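You operate a simulated robot arm through the tools that you are given. There is no shell and no other tool. Be economical: measure what you need, move in short steps, check, and stop when the job is done.

You run a simulated two-armed robot. Do the job below in one go: nothing can be reset, and whatever is moved stays where it is left.

JOB
Pick up the blue slip with one hand, pass it to the other hand and put it on the top of the step plate.

It is judged by the outcome, as a careful person would: the job done as asked, and still so three seconds after it is handed in. It fails if anything else is knocked over, pushed out of place, dropped, spilled or broken.

ROBOT AND FRAMES
Two 7-joint arms with two-finger parallel grippers on one trunk, on a base that drives. Base frame: it is fixed to the floor where the robot stands at the start and does not move with it; the origin is under the middle of the robot, x ahead of it, y to its left, z up. Lengths are in mm, angles in degrees, forces in N, time in s.
The left shoulder is at the start at [60, 189, 1153], the right one opposite. With the tool pointing down near the work surface each hand reaches from about 100 to 640 mm from the robot's upright axis, wherever it stands, measured 20 degrees to its own side. Places, roughly: top of the step plate [2000, 800, 600]. Payload 3.43 kg a hand.
Tool frame (each hand has its own): the origin (TCP) lies between the finger pads and is the grasp point; the fingertips stand 30 mm ahead of it; z points along the fingers, y is the line along which they close. The gripper opens to 94 mm. The fingers are 28 mm wide and 10 mm thick; the gripper's body (50 by 96 mm) begins 55 mm behind the TCP.
Orientation is told as [roll, pitch, yaw] about the base's x, y, z axes, in that order, counted from this pose: with the fingers straight down and closing along the base's y, the tool's x points along the base's -x, its y along +y and its z along -z.

CONTROLS
- The arms move only by the tool jog_arm. It takes "left_series", "right_series" or both (then of equal length, played together; a hand with none holds still); each is a list of rows, each an object (a shift or turn left out is 0, a gripper value left out holds the last) with "travel": the shift along the tool's x, y, z in units of 30 mm (1.0 is 30 mm), a list of three; "angular": the turn, a rotation vector about the tool's x, y, z in units of 8 degrees (1.0 is 8 degrees), a list of three; "jaw": the closure, from 0 (fully open) to 1 (shut). In form: [{"travel": [x, y, z], "angular": [rx, ry, rz], "jaw": jaw}, ...]. A call has 1 to 20 rows; each row shifts and turns the commanded pose from where the row before left it, along the tool's axes as they then stand. A call with a number of a shift or a turn outside -1 to 1 is refused whole. Rows are played at 5 a second. More than 50 mm and 8.6 degrees between two rows, or a gripper value outside its range, and nothing of the call is played. A pose out of reach is approached as far as the arm can. The call stops where the force on the tool passes 40 N (or 10 N more than at its start, if that is more) or the arm is blocked; 0.2 s more then pass. The fingers move at their own pace (about 153 mm/s each) and stop on an object; they squeeze with about 43 N. The grip force told is the motor's: it shows also when the fingers shut on nothing. Time passes only in rows, and 0.2 s behind the last, so rows that do not move let the fingers close. It gives the time, the measured TCP pose, the force on the tool (base axes), the opening and the grip force at its end, in the units of the frame above (readings bear some noise), with the torque about the TCP (base axes, N m) and any sound that the robot's microphone picked up.
- Cameras (640 x 400 px; columns grow to the right, rows downward): "scene" is now at [6.2, -32, 1708.3]; the picture's right is [-0.44, -0.90, 0.00], its down [-0.74, 0.36, -0.57] and it looks along [0.51, -0.25, -0.82] (base axes); focal length 253 px, centre (320, 200). "left" rides on the left gripper at [76, -14, -103] in its tool frame; the picture's right is [0.18, 0.98, 0.00], its down [-0.75, 0.14, -0.64] and it looks along [-0.63, 0.12, 0.77] (tool axes); focal length 243 px, centre (320, 200). "right" rides on the right gripper at [76, 14, -102] in its tool frame; the picture's right is [-0.18, 0.98, 0.00], its down [-0.75, -0.14, -0.64] and it looks along [-0.63, -0.12, 0.77] (tool axes); focal length 243 px, centre (320, 200). There is no depth. A picture from a camera that has moved, and an enlarged one, comes with that camera's place and axes in the base frame and with its lens. The place of the scene camera against the robot may be out by one fixed shift of up to 18 mm in any direction.
- capture(camera): a new picture of that camera. The clock stands still meanwhile.
- move_column(by): slides the trunk up (or, below 0, down) by that many mm; the arms and the scene camera ride with it, the base frame stays. It gives what a move gives, with no picture.
- roll_base(legs): drives the robot by 1 to 6 legs, each [ahead, left, turn to the left] in mm, mm and degrees, along the robot's own axes; the way and the turn of a leg run together, so that a leg with both is an arc; at most 1500 mm and 180 degrees a leg. The arms and the cameras ride along, it lands a little off, and it stops where it bumps. It gives what a move gives.
- turn_head(pan, tilt): turns the head with the scene camera to pan (to the left, within 86 degrees either way) and tilt (down, from -29 to 69), counted from straight ahead of the robot. It gives what a move gives.
- inspect(camera, box): a new picture of the part [left, top, right, bottom] of that camera's present view, enlarged. The clock stands still meanwhile.
- sign_off(): hands the job in; it is judged then, once.

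Work in short steps. Places have to be worked out from the pictures, the camera data and where the tool is seen: move nearer, look again, correct. Check each grasp and each placing, and mend what went wrong. You have 120 turns and 108 pictures in all, those below and enlarged ones among them. Open the grippers and draw the arms clear of the work before you hand the job in, unless the task says otherwise; then end with one line.

The tools are called after "Call:" by a JSON object that holds its "fn" and its "kwargs". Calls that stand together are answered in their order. jog_arm: Moves the arms, as the interface text tells. Its arguments: {"type":"object","properties":{"left_series":{"type":"array","items":{"type":"object","properties":{"travel":{"type":"array","items":{"type":"number"}},"angular":{"type":"array","items":{"type":"number"}},"jaw":{"type":"number"}}}},"right_series":{"type":"array","items":{"type":"object","properties":{"travel":{"type":"array","items":{"type":"number"}},"angular":{"type":"array","items":{"type":"number"}},"jaw":{"type":"number"}}}}},"required":[]} The other tools are called the same way: move_column (by) slides the trunk up or down; roll_base (legs) drives the base; turn_head (pan, tilt) turns the head that bears the scene camera; capture (camera) takes a picture; inspect (camera, box) takes an enlarged picture of a part of a camera's view; sign_off () hands the job in.

At the start:

```text
t: 0.0
left_eef_pos: [499.2, 72.2, 1082.5]
left_tool_rot: [0.0, 0.0, 0.0]
left_ft_force: [0.0, 0.1, 0.3]
left_moment: [0.0, 0.0, 0.01]
left_width: 94.1
left_finger_force: 0.0
right_eef_pos: [280.7, -301.7, 1076.4]
right_tool_rot: [0.0, -0.1, 0.1]
right_ft_force: [0.2, -0.6, 0.9]
right_moment: [0.0, -0.01, -0.03]
right_width: 93.9
right_finger_force: 0.1
trunk travel left (down, up): [-825.0, 165.0]
robot x, y, heading: [2.2, -5.3, -0.3]
head pan, tilt: [-26.1, 55.4]
```

scene: 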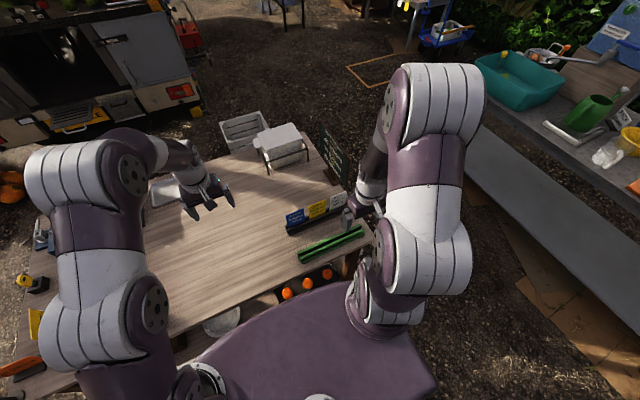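
right: 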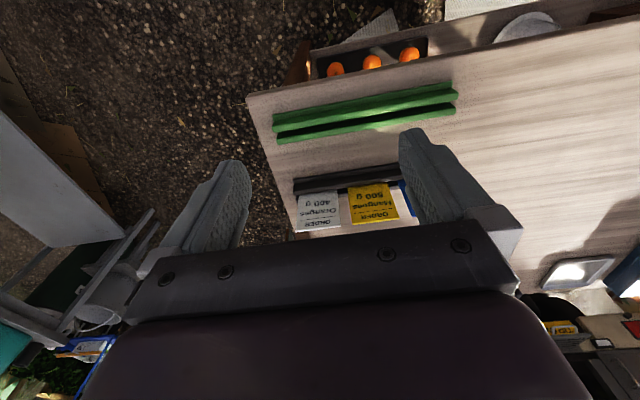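
left: 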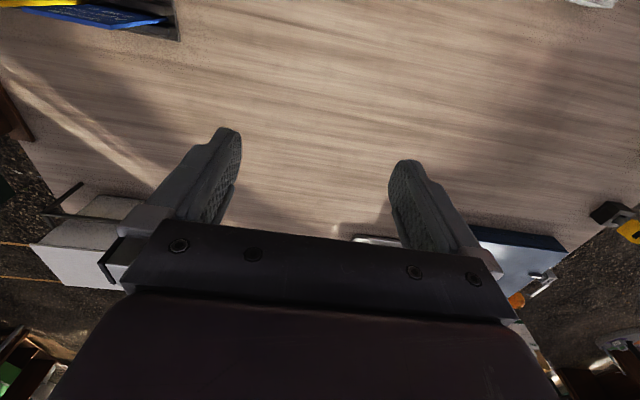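

The slips appear to stand in a dark holder on the table's right side; I look closer at it.

Call:
{"fn": "inspect", "kwargs": {"camera": "scene", "box": [240, 160, 400, 280]}}

Call:
{"fn": "inspect", "kwargs": {"camera": "right", "box": [240, 60, 480, 250]}}

Call:
{"fn": "turn_head", "kwargs": {"pan": 22, "tilt": 25}}

Call:
{"fn": "capture", "kwargs": {"camera": "scene"}}

```text
3.33 times, centred on (320, 220) of scene
camera zoom: at [6.2, -32.0, 1708.3], right [-0.44, -0.9, 0.0], down [-0.74, 0.36, -0.57], along [0.51, -0.25, -0.82], focal length 844 px, centre (320, 133)
```

zoom: 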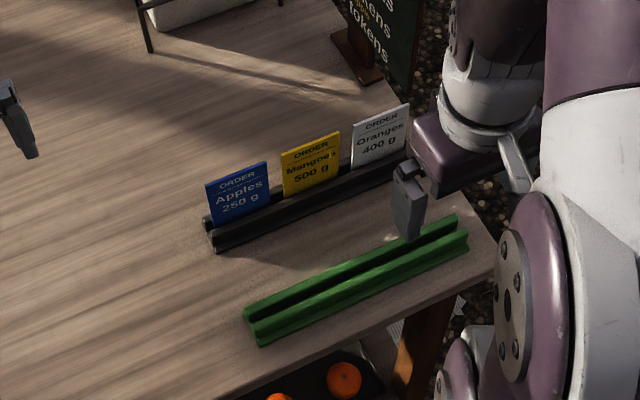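

```text
2.11 times, centred on (360, 155) of right
camera zoom: at [205.2, -288.2, 1179.2], right [0.18, 0.98, 0.0], down [0.75, -0.14, 0.64], along [0.63, -0.12, -0.77], focal length 511 px, centre (236, 295)
```

zoom: 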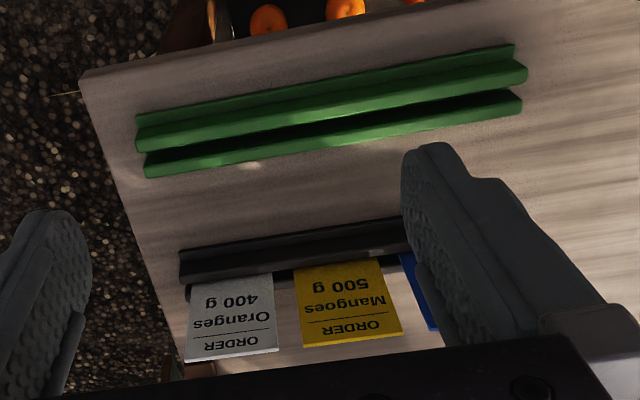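

```text
t: 1.2
left_eef_pos: [499.2, 70.7, 1083.6]
left_tool_rot: [0.1, 0.0, 0.0]
left_ft_force: [-0.7, 0.1, -0.1]
left_moment: [-0.02, -0.01, 0.03]
left_width: 94.1
left_finger_force: 0.0
right_eef_pos: [281.2, -301.9, 1076.6]
right_tool_rot: [0.0, -0.1, -0.1]
right_ft_force: [-0.6, 0.3, 0.1]
right_moment: [-0.02, -0.01, -0.02]
right_width: 93.9
right_finger_force: 0.0
trunk travel left (down, up): [-825.0, 165.0]
robot x, y, heading: [-5.8, -1.8, -0.1]
head pan, tilt: [22.0, 25.0]
```

```text
102 pictures are left
camera scene: at [27.3, 34.0, 1752.8], right [0.37, -0.93, 0.0], down [-0.39, -0.16, -0.91], along [0.84, 0.34, -0.42], focal length 253 px, centre (320, 200)
```

scene: 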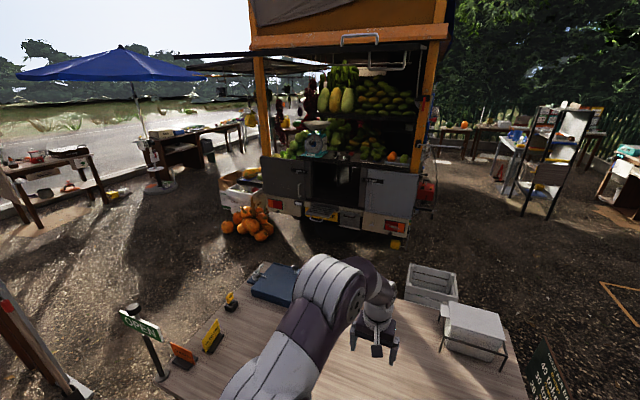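

The expected spot of the step plate projects near (322,216), at the rear of the truck; I zoom in there.

Call:
{"fn": "inspect", "kwargs": {"camera": "scene", "box": [250, 140, 440, 260]}}

Call:
{"fn": "inspect", "kwargs": {"camera": "scene", "box": [290, 190, 370, 240]}}

```text
3.33 times, centred on (345, 200) of scene
camera zoom: at [27.3, 34.0, 1752.8], right [0.37, -0.93, 0.0], down [-0.39, -0.16, -0.91], along [0.84, 0.34, -0.42], focal length 844 px, centre (237, 200)
```

zoom: 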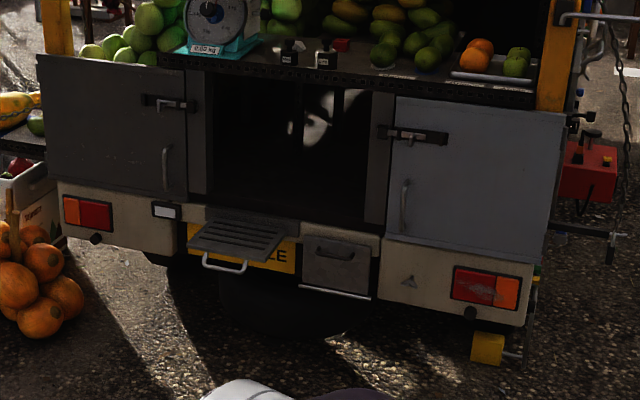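

```text
8.00 times, centred on (330, 215) of scene
camera zoom: at [27.3, 34.0, 1752.8], right [0.37, -0.93, 0.0], down [-0.39, -0.16, -0.91], along [0.84, 0.34, -0.42], focal length 2026 px, centre (240, 80)
```

zoom: 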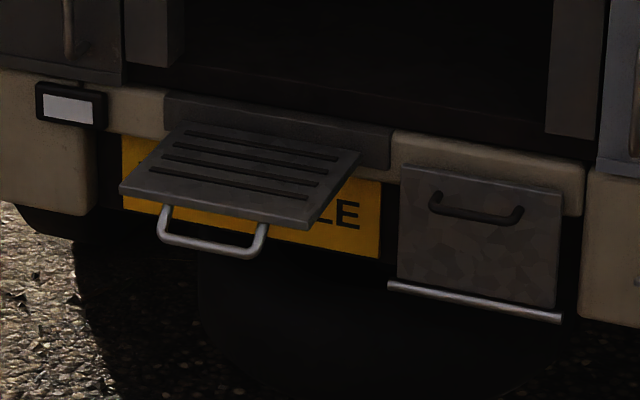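

The step plate (slotted plate) lies at about x 1970–2180, y 735–980. The blue slip by triangulation is near (490,-163,~850) and the rail runs almost along y. I slide the right hand left to view the slip better.

Call:
{"fn": "jog_arm", "kwargs": {"right_series": [{"travel": [0, 1, 0]}, {"travel": [0, 1, 0]}, {"travel": [0, 1, 0]}, {"travel": [0, 1, 0]}, {"travel": [0, 0.2, 0]}, {}]}}

Call:
{"fn": "capture", "kwargs": {"camera": "right"}}

Call:
{"fn": "turn_head", "kwargs": {"pan": -22, "tilt": 55}}

Call:
{"fn": "capture", "kwargs": {"camera": "scene"}}

```text
t: 2.6
left_eef_pos: [498.7, 70.3, 1083.6]
left_tool_rot: [0.0, 0.0, 0.0]
left_ft_force: [0.1, 0.4, 0.5]
left_moment: [0.02, -0.03, -0.03]
left_width: 94.0
left_finger_force: 0.0
right_eef_pos: [280.3, -176.9, 1076.3]
right_tool_rot: [0.0, 0.0, 0.0]
right_ft_force: [0.2, -0.3, -0.7]
right_moment: [0.0, 0.0, -0.01]
right_width: 94.0
right_finger_force: 0.1
trunk travel left (down, up): [-825.0, 165.0]
robot x, y, heading: [-2.2, -0.5, -0.3]
head pan, tilt: [22.0, 25.0]
```

```text
99 pictures are left
camera right: at [204.4, -162.3, 1178.9], right [0.18, 0.98, 0.0], down [0.75, -0.14, 0.64], along [0.63, -0.12, -0.77], focal length 243 px, centre (320, 200)
```

right: 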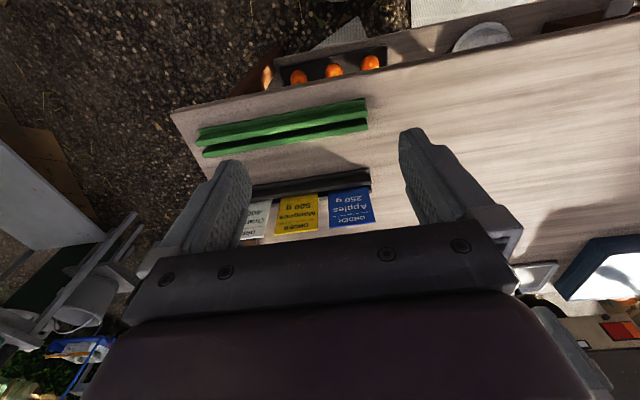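

```text
t: 3.7
left_eef_pos: [499.4, 70.5, 1083.5]
left_tool_rot: [-0.1, -0.1, 0.0]
left_ft_force: [-0.6, 0.4, 0.3]
left_moment: [-0.02, 0.0, 0.01]
left_width: 93.9
left_finger_force: 0.0
right_eef_pos: [280.5, -175.6, 1076.1]
right_tool_rot: [-0.1, 0.1, 0.0]
right_ft_force: [0.1, 0.3, 1.1]
right_moment: [0.01, -0.04, 0.02]
right_width: 93.8
right_finger_force: 0.1
trunk travel left (down, up): [-825.0, 165.0]
robot x, y, heading: [-0.0, 0.7, 0.2]
head pan, tilt: [-22.0, 55.0]
```

```text
98 pictures are left
camera scene: at [8.8, -27.4, 1708.9], right [-0.37, -0.93, 0.0], down [-0.76, 0.31, -0.57], along [0.53, -0.21, -0.82], focal length 253 px, centre (320, 200)
```

scene: 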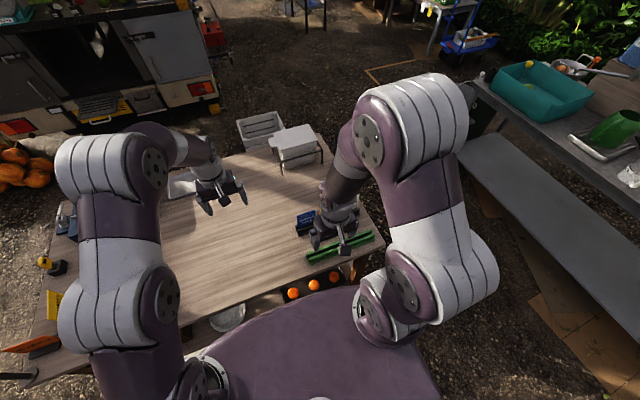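

Call:
{"fn": "inspect", "kwargs": {"camera": "right", "box": [230, 140, 410, 250]}}

```text
3.56 times, centred on (320, 195) of right
camera zoom: at [204.5, -162.3, 1178.9], right [0.18, 0.98, 0.0], down [0.75, -0.14, 0.64], along [0.63, -0.12, -0.77], focal length 863 px, centre (320, 218)
```

zoom: 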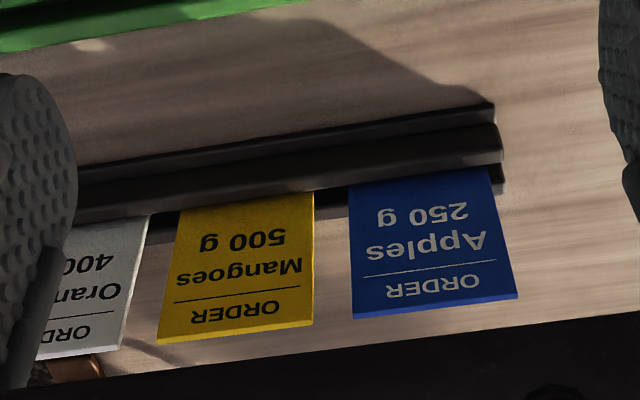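

Triangulating with the two hand views: blue slip bottom near (468,-162,836), top near (483,-163,910), about 73 mm wide, rail parallel to y. I bring the right hand over it and turn it 90° so that it closes along x.

Call:
{"fn": "jog_arm", "kwargs": {"right_series": [{"travel": [-1, 0.43, 0]}, {"travel": [-1, 0, 0]}, {"travel": [-1, 0, 0]}, {"travel": [-1, 0, 0]}, {"travel": [-1, 0, 0]}, {"travel": [-1, 0, 0]}, {"travel": [-0.65, 0, 0]}, {"angular": [0, 0, -1]}, {"angular": [0, 0, -1]}, {"angular": [0, 0, -1]}, {"angular": [0, 0, -1]}, {"angular": [0, 0, -1]}, {"angular": [0, 0, -1]}, {"angular": [0, 0, -1]}, {"angular": [0, 0, -1]}, {"angular": [0, 0, -1]}, {"angular": [0, 0, -1]}, {"angular": [0, 0, -1]}, {"angular": [0, 0, -0.25]}, {}]}}

Call:
{"fn": "capture", "kwargs": {"camera": "right"}}

Call:
{"fn": "capture", "kwargs": {"camera": "scene"}}

```text
t: 7.9
left_eef_pos: [499.9, 70.8, 1083.6]
left_tool_rot: [0.1, 0.1, 0.0]
left_ft_force: [0.4, 0.1, -0.4]
left_moment: [0.01, -0.01, -0.02]
left_width: 93.9
left_finger_force: 0.1
right_eef_pos: [480.2, -163.2, 1077.3]
right_tool_rot: [0.0, -0.1, 90.2]
right_ft_force: [0.0, -1.0, -0.4]
right_moment: [0.0, 0.0, 0.01]
right_width: 94.1
right_finger_force: 0.0
trunk travel left (down, up): [-825.0, 165.0]
robot x, y, heading: [-1.7, 2.2, -0.0]
head pan, tilt: [-22.0, 55.0]
```

```text
96 pictures are left
camera right: at [466.3, -239.4, 1178.6], right [-0.98, 0.18, 0.0], down [0.14, 0.75, 0.64], along [0.12, 0.63, -0.77], focal length 243 px, centre (320, 200)
```

right: 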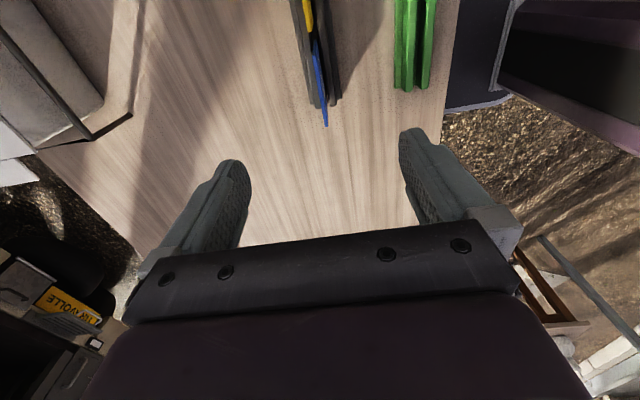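

```text
95 pictures are left
camera scene: at [8.8, -27.5, 1708.8], right [-0.37, -0.93, 0.0], down [-0.76, 0.31, -0.57], along [0.53, -0.21, -0.82], focal length 253 px, centre (320, 200)
```

scene: 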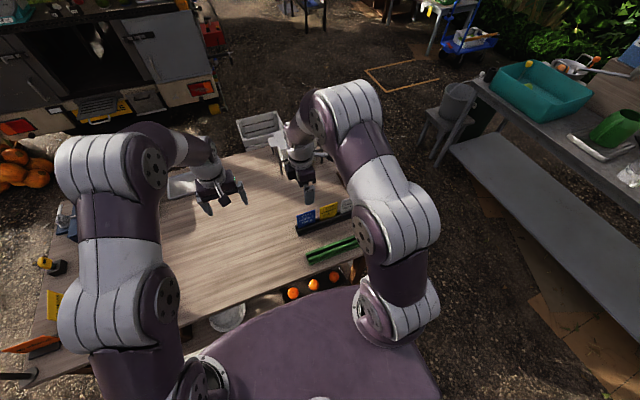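

Call:
{"fn": "inspect", "kwargs": {"camera": "right", "box": [270, 0, 410, 140]}}

Call:
{"fn": "inspect", "kwargs": {"camera": "scene", "box": [270, 150, 400, 270]}}

```text
2.86 times, centred on (340, 70) of right
camera zoom: at [466.3, -239.4, 1178.6], right [-0.98, 0.18, 0.0], down [0.14, 0.75, 0.64], along [0.12, 0.63, -0.77], focal length 693 px, centre (263, 571)
```

zoom: 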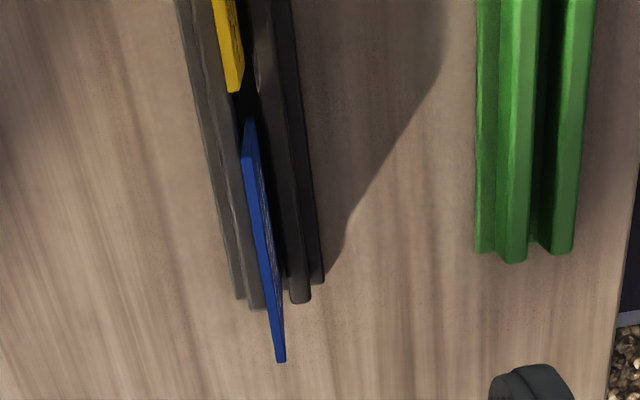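

```text
3.33 times, centred on (335, 210) of scene
camera zoom: at [8.8, -27.5, 1708.8], right [-0.37, -0.93, 0.0], down [-0.76, 0.31, -0.57], along [0.53, -0.21, -0.82], focal length 844 px, centre (270, 167)
```

zoom: 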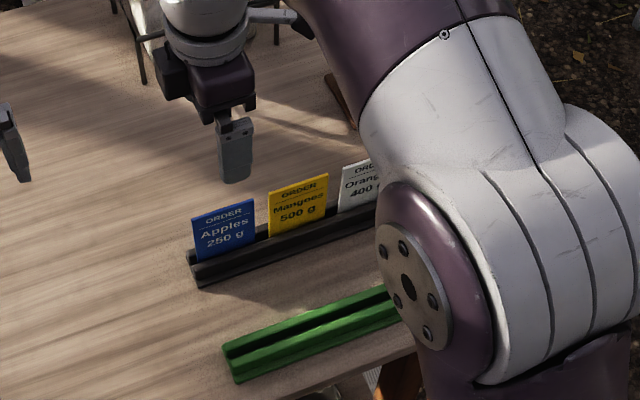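

The slip is ~4 mm thick, edge line at x≈479, centre y≈-165, and almost upright. I descend to about 50 mm above its top and look again.

Call:
{"fn": "jog_arm", "kwargs": {"right_series": [{"travel": [0, 0, 1], "jaw": 0.4}, {"travel": [0, 0, 1]}, {"travel": [0, 0, 1]}, {}]}}

Call:
{"fn": "capture", "kwargs": {"camera": "right"}}

Call:
{"fn": "inspect", "kwargs": {"camera": "scene", "box": [270, 150, 370, 240]}}

```text
t: 8.9
left_eef_pos: [499.9, 70.2, 1082.8]
left_tool_rot: [0.0, 0.0, 0.1]
left_ft_force: [0.1, -0.4, -0.4]
left_moment: [0.0, 0.03, 0.0]
left_width: 93.9
left_finger_force: 0.0
right_eef_pos: [482.0, -160.8, 986.2]
right_tool_rot: [-0.1, 0.0, 90.0]
right_ft_force: [-0.1, 0.3, 0.8]
right_moment: [-0.02, 0.01, 0.03]
right_width: 56.4
right_finger_force: 0.1
trunk travel left (down, up): [-825.0, 165.0]
robot x, y, heading: [-0.2, 3.2, 0.1]
head pan, tilt: [-22.0, 55.0]
```

```text
92 pictures are left
camera right: at [466.5, -238.0, 1088.8], right [-0.98, 0.18, 0.0], down [0.14, 0.75, 0.64], along [0.12, 0.63, -0.77], focal length 243 px, centre (320, 200)
```

right: 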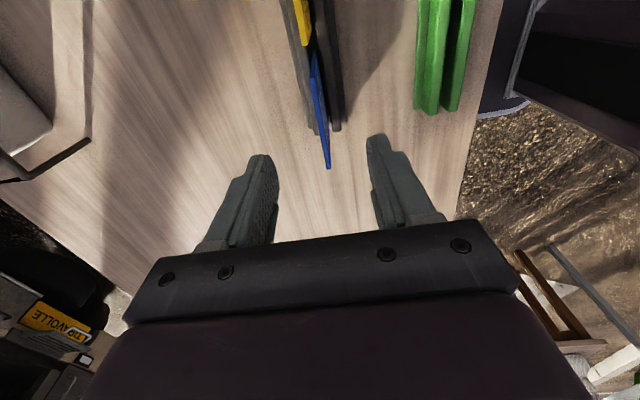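

```text
4.44 times, centred on (320, 195) of scene
camera zoom: at [8.4, -27.4, 1708.8], right [-0.37, -0.93, 0.0], down [-0.76, 0.31, -0.57], along [0.53, -0.21, -0.82], focal length 1125 px, centre (320, 222)
```

zoom: 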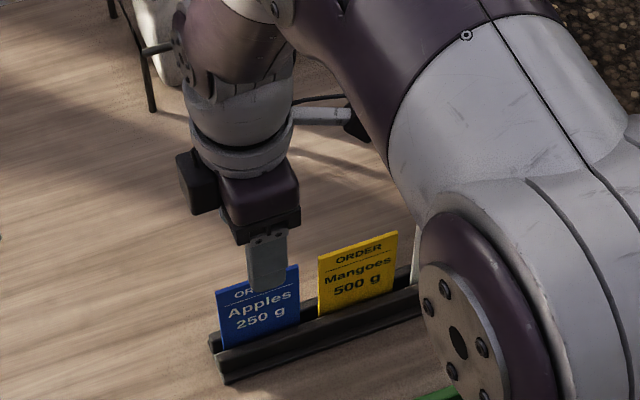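

Two hand views fix the slip's top at z≈913, x≈480, y from -128 to -201, upright. I lower the right hand so the fingers overlap the top 25 mm.

Call:
{"fn": "jog_arm", "kwargs": {"right_series": [{"travel": [0.1, 0.05, 1]}, {"travel": [0, 0, 1]}, {"travel": [0, 0, 0.27]}, {}]}}

Call:
{"fn": "capture", "kwargs": {"camera": "right"}}

Call:
{"fn": "inspect", "kwargs": {"camera": "scene", "box": [270, 150, 370, 240]}}

```text
t: 9.9
left_eef_pos: [499.2, 71.6, 1082.5]
left_tool_rot: [0.0, 0.1, 0.0]
left_ft_force: [-0.1, -0.1, -0.5]
left_moment: [0.01, 0.02, -0.02]
left_width: 93.9
left_finger_force: 0.1
right_eef_pos: [479.5, -165.0, 918.2]
right_tool_rot: [0.0, 0.1, 90.0]
right_ft_force: [0.2, 0.1, -0.3]
right_moment: [-0.02, 0.0, 0.0]
right_width: 56.4
right_finger_force: 0.1
trunk travel left (down, up): [-825.0, 165.0]
robot x, y, heading: [3.2, 0.8, -0.2]
head pan, tilt: [-22.0, 55.0]
```

```text
90 pictures are left
camera right: at [464.6, -241.7, 1020.5], right [-0.98, 0.18, 0.0], down [0.14, 0.75, 0.64], along [0.12, 0.63, -0.77], focal length 243 px, centre (320, 200)
```

right: 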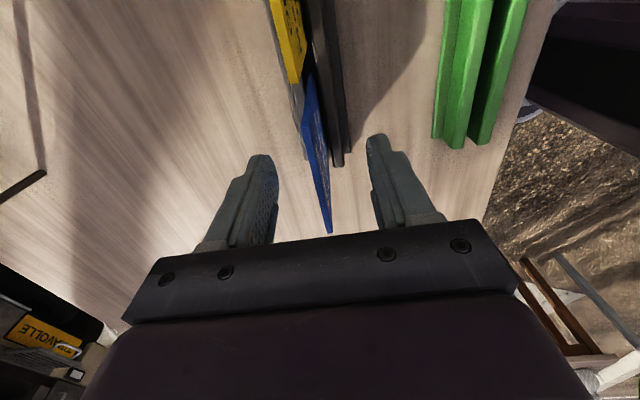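

```text
4.44 times, centred on (320, 195) of scene
camera zoom: at [8.9, -27.5, 1708.8], right [-0.37, -0.93, 0.0], down [-0.76, 0.31, -0.57], along [0.53, -0.21, -0.82], focal length 1125 px, centre (320, 222)
```

zoom: 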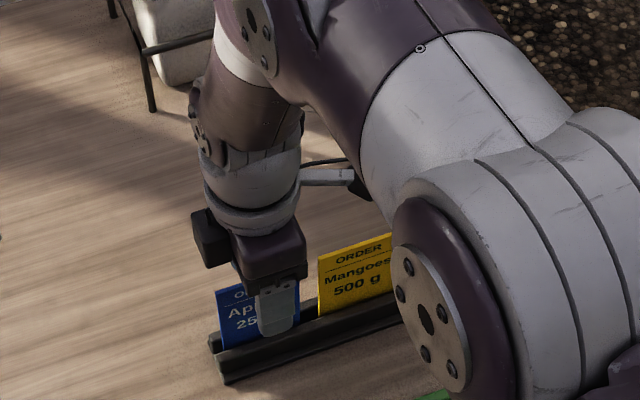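

The slip lies centred between the fingers, with the rail yawed about -2.5°. I align by that turn and close.

Call:
{"fn": "jog_arm", "kwargs": {"right_series": [{"angular": [0, 0, 0.3]}, {"jaw": 0.7}, {"jaw": 1}, {}, {}, {}]}}

Call:
{"fn": "capture", "kwargs": {"camera": "right"}}

```text
t: 11.3
left_eef_pos: [499.1, 70.6, 1083.8]
left_tool_rot: [0.0, 0.1, 0.0]
left_ft_force: [-0.1, -0.5, -0.1]
left_moment: [0.01, -0.01, 0.03]
left_width: 94.1
left_finger_force: 0.0
right_eef_pos: [479.2, -165.0, 920.6]
right_tool_rot: [-0.1, 0.0, 87.6]
right_ft_force: [1.7, -0.4, 9.8]
right_moment: [-0.01, -0.21, 0.02]
right_width: 2.4
right_finger_force: 36.9
trunk travel left (down, up): [-825.0, 165.0]
robot x, y, heading: [-1.5, -3.1, 0.0]
head pan, tilt: [-22.0, 55.0]
```

```text
88 pictures are left
camera right: at [461.4, -241.6, 1022.4], right [-0.97, 0.23, 0.0], down [0.17, 0.75, 0.64], along [0.15, 0.63, -0.77], focal length 243 px, centre (320, 200)
```

right: 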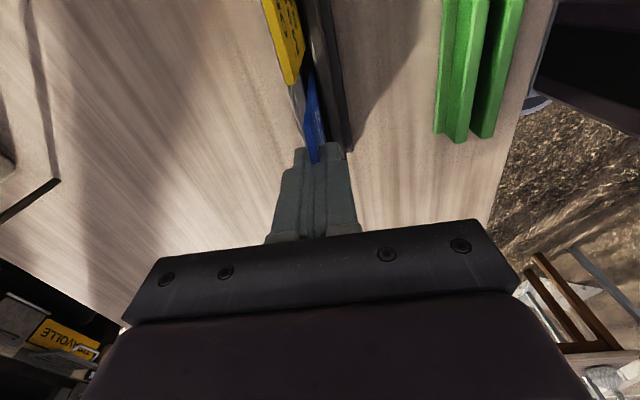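

Gripped (2.4 mm opening, 37 N). I lift it straight up slowly and check.

Call:
{"fn": "jog_arm", "kwargs": {"right_series": [{"travel": [0, 0, -0.4]}, {"travel": [0, 0, -0.5]}, {"travel": [0, 0, -0.7]}, {"travel": [0, 0, -1]}, {"travel": [0, 0, -1]}, {}]}}

Call:
{"fn": "capture", "kwargs": {"camera": "right"}}

Call:
{"fn": "inspect", "kwargs": {"camera": "scene", "box": [250, 120, 390, 240]}}

```text
t: 12.7
left_eef_pos: [498.8, 69.9, 1083.4]
left_tool_rot: [-0.1, -0.1, -0.1]
left_ft_force: [-0.1, -0.3, -0.4]
left_moment: [0.03, 0.03, 0.0]
left_width: 94.1
left_finger_force: 0.0
right_eef_pos: [478.0, -166.8, 1027.4]
right_tool_rot: [0.1, 0.0, 87.6]
right_ft_force: [-0.3, 0.1, -0.4]
right_moment: [0.01, 0.02, 0.01]
right_width: 2.5
right_finger_force: 36.9
trunk travel left (down, up): [-825.0, 165.0]
robot x, y, heading: [-2.1, 0.2, 0.1]
head pan, tilt: [-22.0, 55.0]
```

```text
87 pictures are left
camera right: at [460.9, -242.8, 1130.1], right [-0.97, 0.23, 0.0], down [0.17, 0.75, 0.64], along [0.14, 0.63, -0.77], focal length 243 px, centre (320, 200)
```

right: 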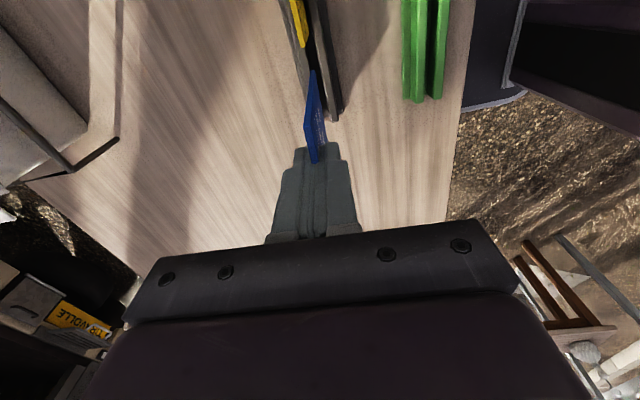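

```text
3.33 times, centred on (320, 180) of scene
camera zoom: at [9.5, -27.6, 1708.8], right [-0.37, -0.93, 0.0], down [-0.76, 0.31, -0.57], along [0.53, -0.21, -0.82], focal length 844 px, centre (320, 267)
```

zoom: 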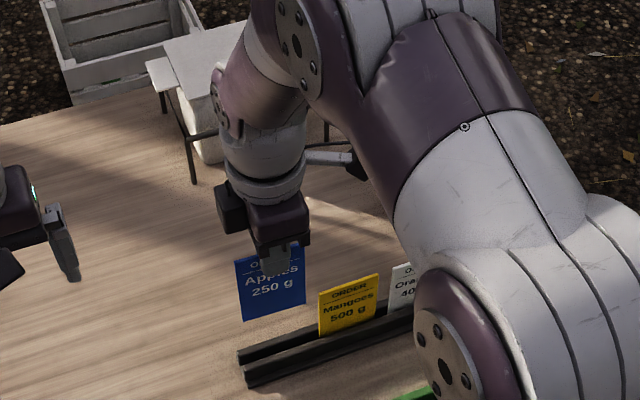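

The slip is free of the rail and held. I bring the right hand a bit to the middle and up, and turn the left hand (yaw -90°) at the same time, clear to the left.

Call:
{"fn": "jog_arm", "kwargs": {"right_series": [{"travel": [0, 0, -1]}, {"travel": [0, 0, -1]}, {"travel": [0, 0, -0.5]}, {"travel": [-1, 0, 0]}, {"travel": [-0.8, 0, 0]}, {"angular": [0, 0, -0.3]}, {}, {}, {}, {}, {}, {}, {}], "left_series": [{"travel": [0, 1, 0]}, {"travel": [0, 1, 0]}, {"travel": [0, 1, 0], "angular": [0, 0, 1]}, {"travel": [0, 0, 0], "angular": [0, 0, 1]}, {"angular": [0, 0, 1]}, {"angular": [0, 0, 1]}, {"angular": [0, 0, 1]}, {"angular": [0, 0, 1]}, {"angular": [0, 0, 1]}, {"angular": [0, 0, 1]}, {"angular": [0, 0, 1]}, {"angular": [0, 0, 1]}, {"angular": [0, 0, 1]}]}}

Call:
{"fn": "turn_head", "kwargs": {"pan": 0, "tilt": 50}}

Call:
{"fn": "capture", "kwargs": {"camera": "scene"}}

```text
t: 15.5
left_eef_pos: [499.1, 162.3, 1082.9]
left_tool_rot: [0.0, 0.0, -88.3]
left_ft_force: [-0.4, -0.7, -0.1]
left_moment: [0.01, 0.01, 0.03]
left_width: 93.8
left_finger_force: 0.1
right_eef_pos: [481.5, -111.3, 1101.7]
right_tool_rot: [0.0, 0.0, 90.1]
right_ft_force: [-0.5, 0.5, -0.4]
right_moment: [0.0, 0.0, -0.02]
right_width: 1.8
right_finger_force: 36.8
trunk travel left (down, up): [-825.0, 165.0]
robot x, y, heading: [0.1, -0.8, -0.1]
head pan, tilt: [-22.0, 55.0]
```

```text
t: 16.3
left_eef_pos: [499.4, 161.0, 1082.4]
left_tool_rot: [-0.1, 0.0, -88.0]
left_ft_force: [-1.3, 0.2, 0.1]
left_moment: [-0.01, -0.02, 0.0]
left_width: 94.0
left_finger_force: 0.1
right_eef_pos: [480.7, -111.8, 1101.3]
right_tool_rot: [0.0, 0.0, 90.0]
right_ft_force: [-0.4, -0.3, 0.6]
right_moment: [0.01, -0.01, -0.04]
right_width: 2.3
right_finger_force: 36.6
trunk travel left (down, up): [-825.0, 165.0]
robot x, y, heading: [1.0, -0.6, 0.0]
head pan, tilt: [0.0, 50.0]
```

```text
85 pictures are left
camera scene: at [18.9, -0.5, 1715.3], right [0.0, -1.0, 0.0], down [-0.77, 0.0, -0.64], along [0.64, 0.0, -0.77], focal length 253 px, centre (320, 200)
```

scene: 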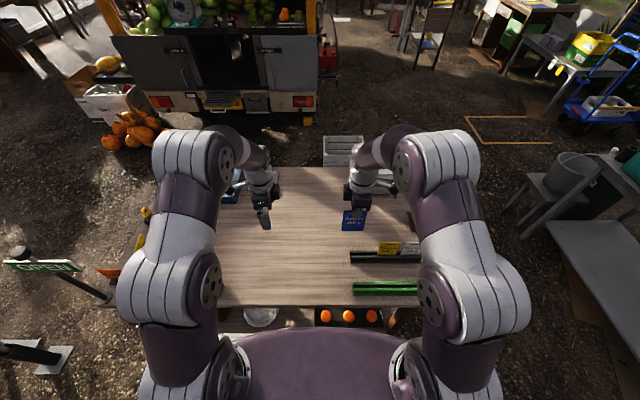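

Both hands are clear. I now roll the left hand so its fingers point right (-y), in place.

Call:
{"fn": "jog_arm", "kwargs": {"left_series": [{"angular": [0, 0, 0.22]}, {"angular": [0, -1, 0]}, {"angular": [0, -1, 0]}, {"angular": [0, -1, 0]}, {"angular": [0, -1, 0]}, {"angular": [0, -1, 0]}, {"angular": [0, -1, 0]}, {"angular": [0, -1, 0]}, {"angular": [0, -1, 0]}, {"angular": [0, -1, 0]}, {"angular": [0, -1, 0]}, {"angular": [0, -1, 0]}, {"angular": [0, -0.25, 0]}, {}]}}

Call:
{"fn": "capture", "kwargs": {"camera": "scene"}}

Call:
{"fn": "capture", "kwargs": {"camera": "left"}}

```text
t: 19.3
left_eef_pos: [437.0, 101.1, 1035.3]
left_tool_rot: [1.5, -51.4, -89.8]
left_ft_force: [0.5, -0.4, -0.2]
left_moment: [-0.02, -0.02, 0.01]
left_width: 93.9
left_finger_force: 0.1
left hand out of reach, approached as far as the arm can: row 6, 7, 8, 9, 10, 11, 12
right_eef_pos: [481.7, -110.7, 1101.8]
right_tool_rot: [0.0, 0.0, 90.0]
right_ft_force: [-0.4, -0.3, 0.5]
right_moment: [0.0, -0.01, 0.0]
right_width: 2.1
right_finger_force: 36.4
trunk travel left (down, up): [-825.0, 165.0]
robot x, y, heading: [-0.9, -1.6, -0.1]
head pan, tilt: [0.0, 50.0]
```

```text
84 pictures are left
camera scene: at [19.1, -0.4, 1715.3], right [0.0, -1.0, 0.0], down [-0.77, 0.0, -0.64], along [0.64, 0.0, -0.77], focal length 253 px, centre (320, 200)
```

scene: 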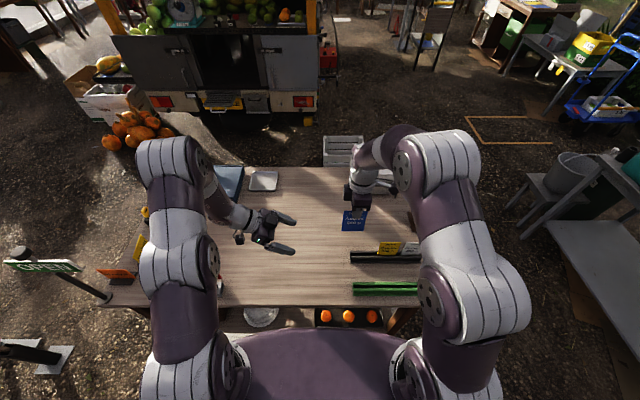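

```text
83 pictures are left
camera left: at [419.9, 229.2, 1039.5], right [0.98, 0.14, -0.13], down [0.13, 0.03, 0.99], along [0.14, -0.99, 0.02], focal length 243 px, centre (320, 200)
```

left: 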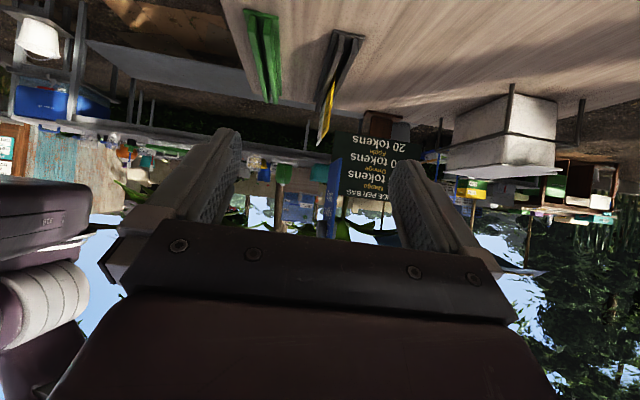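

The left arm reaches only about 51° of tilt here, so I'll use a mirrored handover: each hand tilted 45° inward. First I straighten the left to 45° and tilt the right by 40°, drawing it nearer in x.

Call:
{"fn": "jog_arm", "kwargs": {"right_series": [{"travel": [0, 1, 0]}, {"travel": [0, 0.7, 0]}, {"angular": [0, -1, 0]}, {"angular": [0, -1, 0]}, {"angular": [0, -1, 0]}, {"angular": [0, -1, 0]}, {"angular": [0, -1, 0]}, {"angular": [0, -0.62, 0]}, {}], "left_series": [{"angular": [0, 0.8, 0]}, {}, {}, {}, {}, {}, {}, {}, {}]}}

Call:
{"fn": "capture", "kwargs": {"camera": "scene"}}

```text
t: 21.3
left_eef_pos: [436.0, 101.8, 1034.8]
left_tool_rot: [1.3, -47.0, -89.7]
left_ft_force: [-0.4, -0.2, 0.5]
left_moment: [-0.01, 0.02, -0.01]
left_width: 93.8
left_finger_force: 0.1
right_eef_pos: [428.4, -111.8, 1102.0]
right_tool_rot: [0.0, -45.0, 90.0]
right_ft_force: [-1.0, -1.1, -0.3]
right_moment: [-0.02, -0.01, -0.04]
right_width: 2.1
right_finger_force: 36.7
trunk travel left (down, up): [-825.0, 165.0]
robot x, y, heading: [-3.3, -3.5, -0.2]
head pan, tilt: [0.0, 50.0]
```

```text
82 pictures are left
camera scene: at [18.1, -0.1, 1715.3], right [0.0, -1.0, 0.0], down [-0.77, 0.0, -0.64], along [0.64, 0.0, -0.77], focal length 253 px, centre (320, 200)
```

scene: 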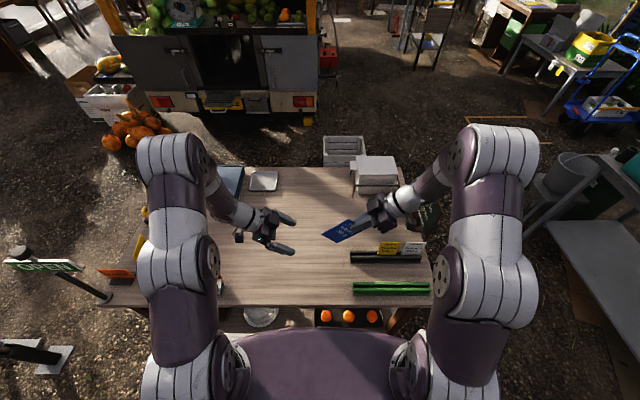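

Call:
{"fn": "inspect", "kwargs": {"camera": "scene", "box": [230, 170, 410, 280]}}

Call:
{"fn": "capture", "kwargs": {"camera": "left"}}

```text
3.56 times, centred on (320, 225) of scene
camera zoom: at [18.1, -0.1, 1715.3], right [0.0, -1.0, 0.0], down [-0.77, 0.0, -0.64], along [0.64, 0.0, -0.77], focal length 900 px, centre (320, 111)
```

zoom: 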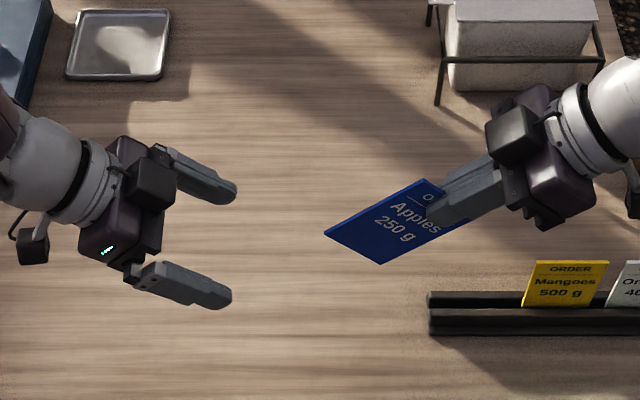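

```text
80 pictures are left
camera left: at [418.9, 228.5, 1049.4], right [0.98, 0.15, -0.12], down [0.13, -0.04, 0.99], along [0.14, -0.99, -0.06], focal length 243 px, centre (320, 200)
```

left: 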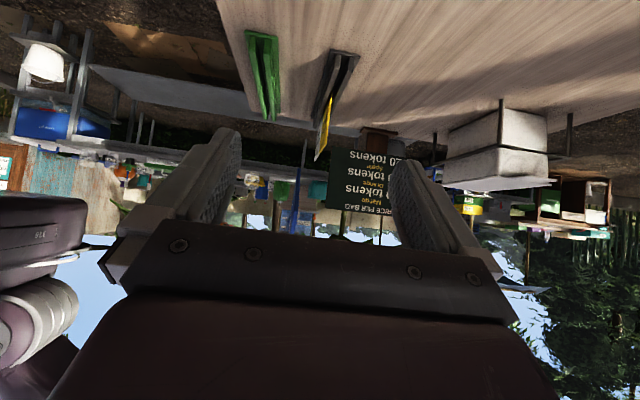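

The slip measures about 72×105 mm, its free left edge facing the left hand. I bring the left hand to a pre-grasp spot 110 mm off along its own finger direction.

Call:
{"fn": "jog_arm", "kwargs": {"left_series": [{"angular": [0.16, 0.25, 0]}, {"travel": [-0.886, -0.05, -0.27]}, {"travel": [-0.886, -0.05, -0.27]}, {"travel": [-0.886, -0.05, -0.27]}, {"travel": [-0.886, -0.05, -0.27]}, {"travel": [-0.886, -0.05, -0.27]}, {}]}}

Call:
{"fn": "inspect", "kwargs": {"camera": "scene", "box": [230, 150, 410, 260]}}

Call:
{"fn": "capture", "kwargs": {"camera": "left"}}

```text
t: 22.9
left_eef_pos: [428.2, 36.1, 1157.9]
left_tool_rot: [0.0, -45.0, -89.5]
left_ft_force: [0.9, 1.0, 0.9]
left_moment: [0.03, 0.02, -0.02]
left_width: 93.7
left_finger_force: 0.0
right_eef_pos: [430.6, -111.9, 1102.2]
right_tool_rot: [0.0, -44.9, 90.1]
right_ft_force: [0.3, 0.2, -0.3]
right_moment: [-0.02, 0.02, 0.0]
right_width: 2.2
right_finger_force: 37.0
trunk travel left (down, up): [-825.0, 165.0]
robot x, y, heading: [0.4, 0.8, 0.0]
head pan, tilt: [0.0, 50.0]
```

```text
3.56 times, centred on (320, 205) of scene
camera zoom: at [19.6, 0.0, 1715.3], right [0.0, -1.0, 0.0], down [-0.77, 0.0, -0.64], along [0.64, 0.0, -0.77], focal length 900 px, centre (320, 182)
```

zoom: 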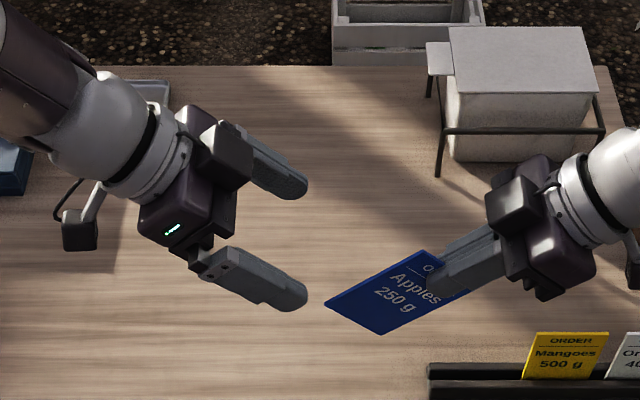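

```text
78 pictures are left
camera left: at [414.7, 162.3, 1176.5], right [0.98, 0.14, -0.13], down [0.14, -0.08, 0.99], along [0.12, -0.99, -0.1], focal length 243 px, centre (320, 200)
```

left: 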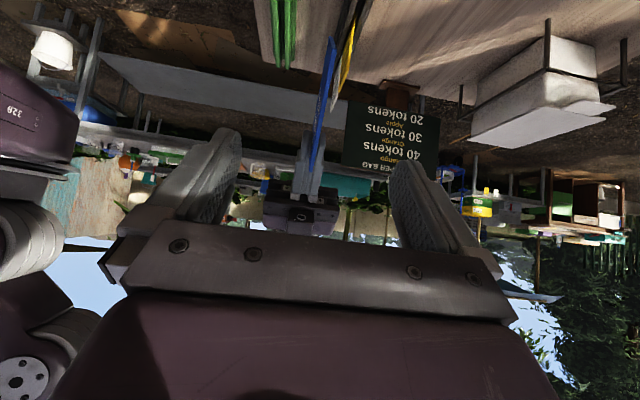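

The slip edge lies midway between the left fingers. I advance 90 mm and check.

Call:
{"fn": "jog_arm", "kwargs": {"left_series": [{"travel": [0, 0, 1], "jaw": 0.3}, {"travel": [0, 0, 1]}, {"travel": [0, 0, 1]}, {}]}}

Call:
{"fn": "inspect", "kwargs": {"camera": "scene", "box": [230, 150, 410, 260]}}

Call:
{"fn": "capture", "kwargs": {"camera": "left"}}

```text
t: 23.9
left_eef_pos: [427.4, -28.0, 1093.9]
left_tool_rot: [0.0, -45.0, -89.6]
left_ft_force: [0.2, 0.7, 0.4]
left_moment: [-0.03, 0.0, 0.0]
left_width: 65.7
left_finger_force: 0.1
right_eef_pos: [430.4, -112.2, 1101.1]
right_tool_rot: [0.0, -44.9, 89.9]
right_ft_force: [-0.5, -0.4, 0.7]
right_moment: [-0.03, 0.0, 0.02]
right_width: 2.2
right_finger_force: 36.5
trunk travel left (down, up): [-825.0, 165.0]
robot x, y, heading: [0.8, 1.6, -0.2]
head pan, tilt: [0.0, 50.0]
```

```text
3.56 times, centred on (320, 205) of scene
camera zoom: at [18.7, -0.2, 1715.3], right [0.0, -1.0, 0.0], down [-0.77, 0.0, -0.64], along [0.64, 0.0, -0.77], focal length 900 px, centre (320, 182)
```

zoom: 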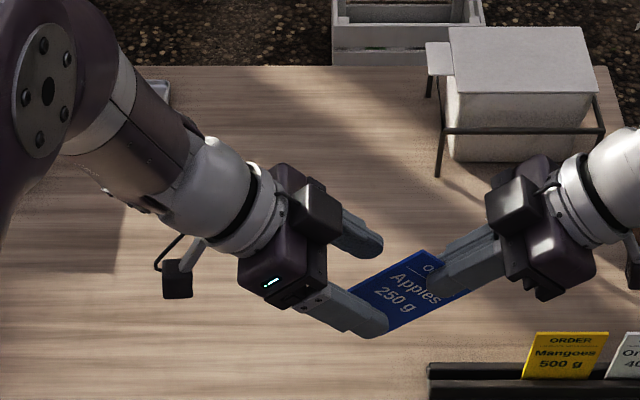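

```text
76 pictures are left
camera left: at [413.8, 98.8, 1114.0], right [0.98, 0.14, -0.13], down [0.14, -0.08, 0.99], along [0.12, -0.99, -0.1], focal length 243 px, centre (320, 200)
```

left: 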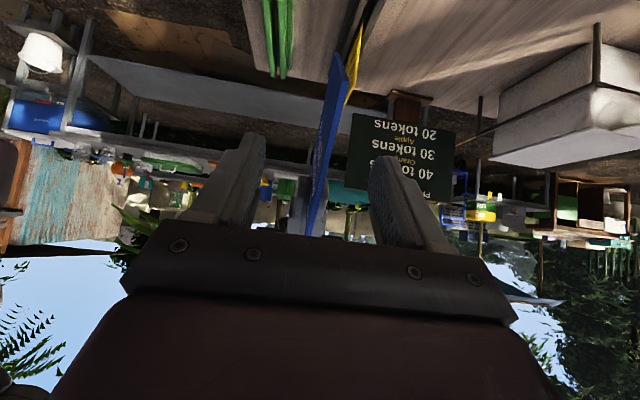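

Well placed; I advance the last 19 mm and close the left hand.

Call:
{"fn": "jog_arm", "kwargs": {"left_series": [{"travel": [0, 0.07, 0.63]}, {"jaw": 0.7}, {"jaw": 1}, {}, {}, {}]}}

Call:
{"fn": "inspect", "kwargs": {"camera": "scene", "box": [260, 170, 400, 260]}}

Call:
{"fn": "capture", "kwargs": {"camera": "left"}}

```text
t: 25.3
left_eef_pos: [430.3, -39.7, 1080.9]
left_tool_rot: [-0.1, -45.0, -89.6]
left_ft_force: [-2.4, -3.6, 0.1]
left_moment: [-0.03, -0.04, -0.07]
left_width: 6.8
left_finger_force: 40.8
right_eef_pos: [430.2, -112.0, 1101.7]
right_tool_rot: [0.0, -45.0, 90.0]
right_ft_force: [3.0, 3.2, -0.8]
right_moment: [0.04, -0.01, -0.09]
right_width: 2.1
right_finger_force: 37.4
trunk travel left (down, up): [-825.0, 165.0]
robot x, y, heading: [1.3, -0.2, 0.2]
head pan, tilt: [0.0, 50.0]
```

```text
4.44 times, centred on (330, 215) of scene
camera zoom: at [19.0, -0.5, 1715.3], right [0.0, -1.0, 0.0], down [-0.77, 0.0, -0.64], along [0.64, 0.0, -0.77], focal length 1125 px, centre (276, 133)
```

zoom: 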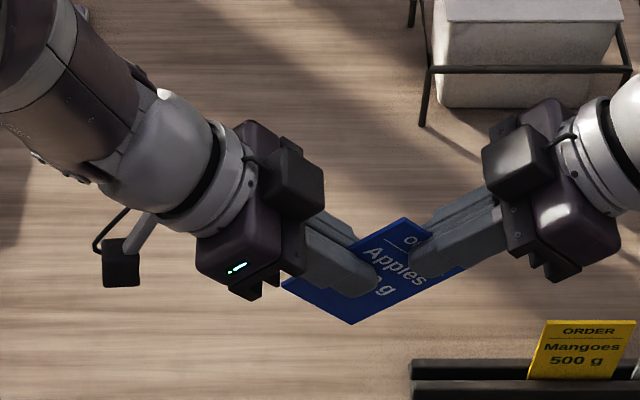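

```text
74 pictures are left
camera left: at [416.5, 85.7, 1100.4], right [0.98, 0.14, -0.13], down [0.14, -0.08, 0.99], along [0.12, -0.99, -0.1], focal length 243 px, centre (320, 200)
```

left: 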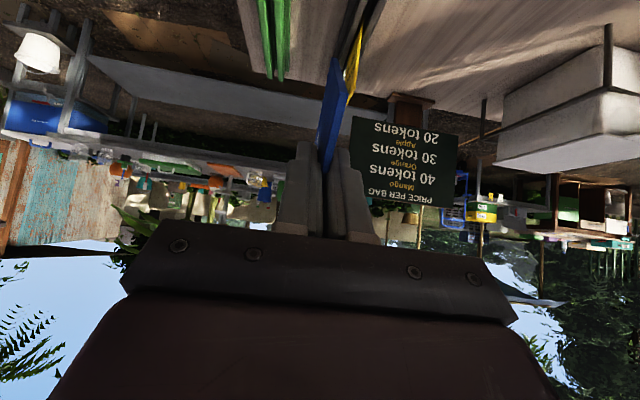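

Left is holding (41 N). I open the right hand and see how the left grip settles.

Call:
{"fn": "jog_arm", "kwargs": {"right_series": [{"jaw": 0.95}, {"jaw": 0.85}, {"jaw": 0.7}, {"jaw": 0.5}, {}, {}]}}

Call:
{"fn": "inspect", "kwargs": {"camera": "scene", "box": [260, 170, 400, 260]}}

```text
t: 26.7
left_eef_pos: [431.2, -41.8, 1080.9]
left_tool_rot: [-0.1, -45.0, -89.6]
left_ft_force: [-0.4, -0.3, -0.3]
left_moment: [0.0, -0.01, -0.01]
left_width: 6.2
left_finger_force: 41.0
right_eef_pos: [429.6, -112.2, 1101.8]
right_tool_rot: [0.0, -44.9, 90.0]
right_ft_force: [-0.2, 0.8, -0.5]
right_moment: [-0.04, 0.01, 0.0]
right_width: 47.1
right_finger_force: 0.0
trunk travel left (down, up): [-825.0, 165.0]
robot x, y, heading: [-1.5, 0.6, -0.3]
head pan, tilt: [0.0, 50.0]
```

```text
4.44 times, centred on (330, 215) of scene
camera zoom: at [18.9, -0.4, 1715.3], right [0.0, -1.0, 0.0], down [-0.77, 0.0, -0.64], along [0.64, 0.0, -0.77], focal length 1125 px, centre (276, 133)
```

zoom: 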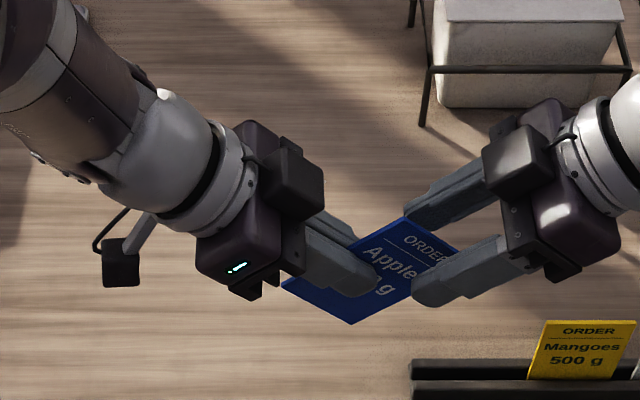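

The slip stays in the left hand. I withdraw the right hand back along its fingers.

Call:
{"fn": "jog_arm", "kwargs": {"right_series": [{"travel": [0, 0, -1]}, {"travel": [0, 0, -1]}, {"travel": [0, 0, -1]}, {"travel": [0, 0, -1]}, {"angular": [0, 1, 0]}, {"angular": [0, 1, 0]}, {"angular": [0, 1, 0]}, {"angular": [0, 1, 0]}, {"angular": [0, 1, 0]}, {}]}}

Call:
{"fn": "capture", "kwargs": {"camera": "scene"}}

Call:
{"fn": "capture", "kwargs": {"camera": "left"}}

```text
t: 28.9
left_eef_pos: [431.1, -41.8, 1080.9]
left_tool_rot: [-0.1, -44.9, -89.6]
left_ft_force: [-0.6, -0.6, -0.3]
left_moment: [-0.01, 0.01, 0.03]
left_width: 6.5
left_finger_force: 40.9
right_eef_pos: [397.8, -140.9, 1114.2]
right_tool_rot: [-0.1, -4.9, 89.9]
right_ft_force: [-0.4, 0.0, 0.5]
right_moment: [0.0, 0.02, 0.01]
right_width: 47.0
right_finger_force: 0.0
right hand out of reach, approached as far as the arm can: row 1, 2, 3, 4
trunk travel left (down, up): [-825.0, 165.0]
robot x, y, heading: [1.1, -3.0, -0.2]
head pan, tilt: [0.0, 50.0]
```

```text
72 pictures are left
camera scene: at [19.0, -1.1, 1715.3], right [0.0, -1.0, 0.0], down [-0.77, 0.0, -0.64], along [0.64, 0.0, -0.77], focal length 253 px, centre (320, 200)
```

scene: 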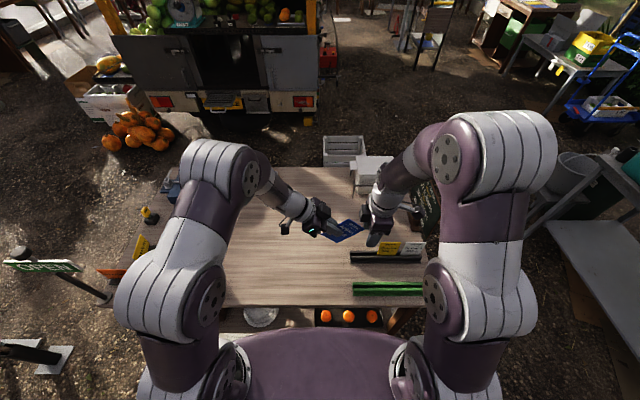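

```text
71 pictures are left
camera left: at [416.6, 85.4, 1100.5], right [0.98, 0.14, -0.13], down [0.14, -0.08, 0.99], along [0.12, -0.99, -0.1], focal length 243 px, centre (320, 200)
```

left: 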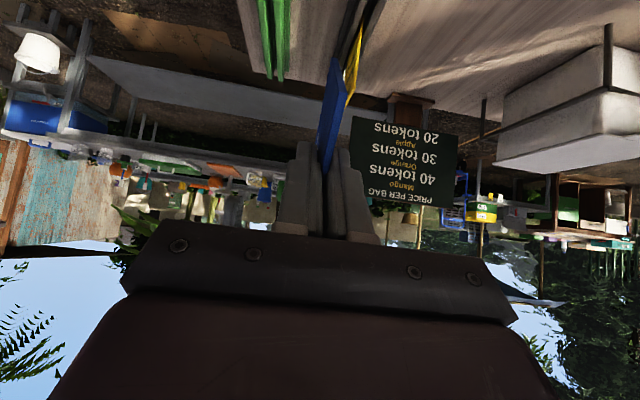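

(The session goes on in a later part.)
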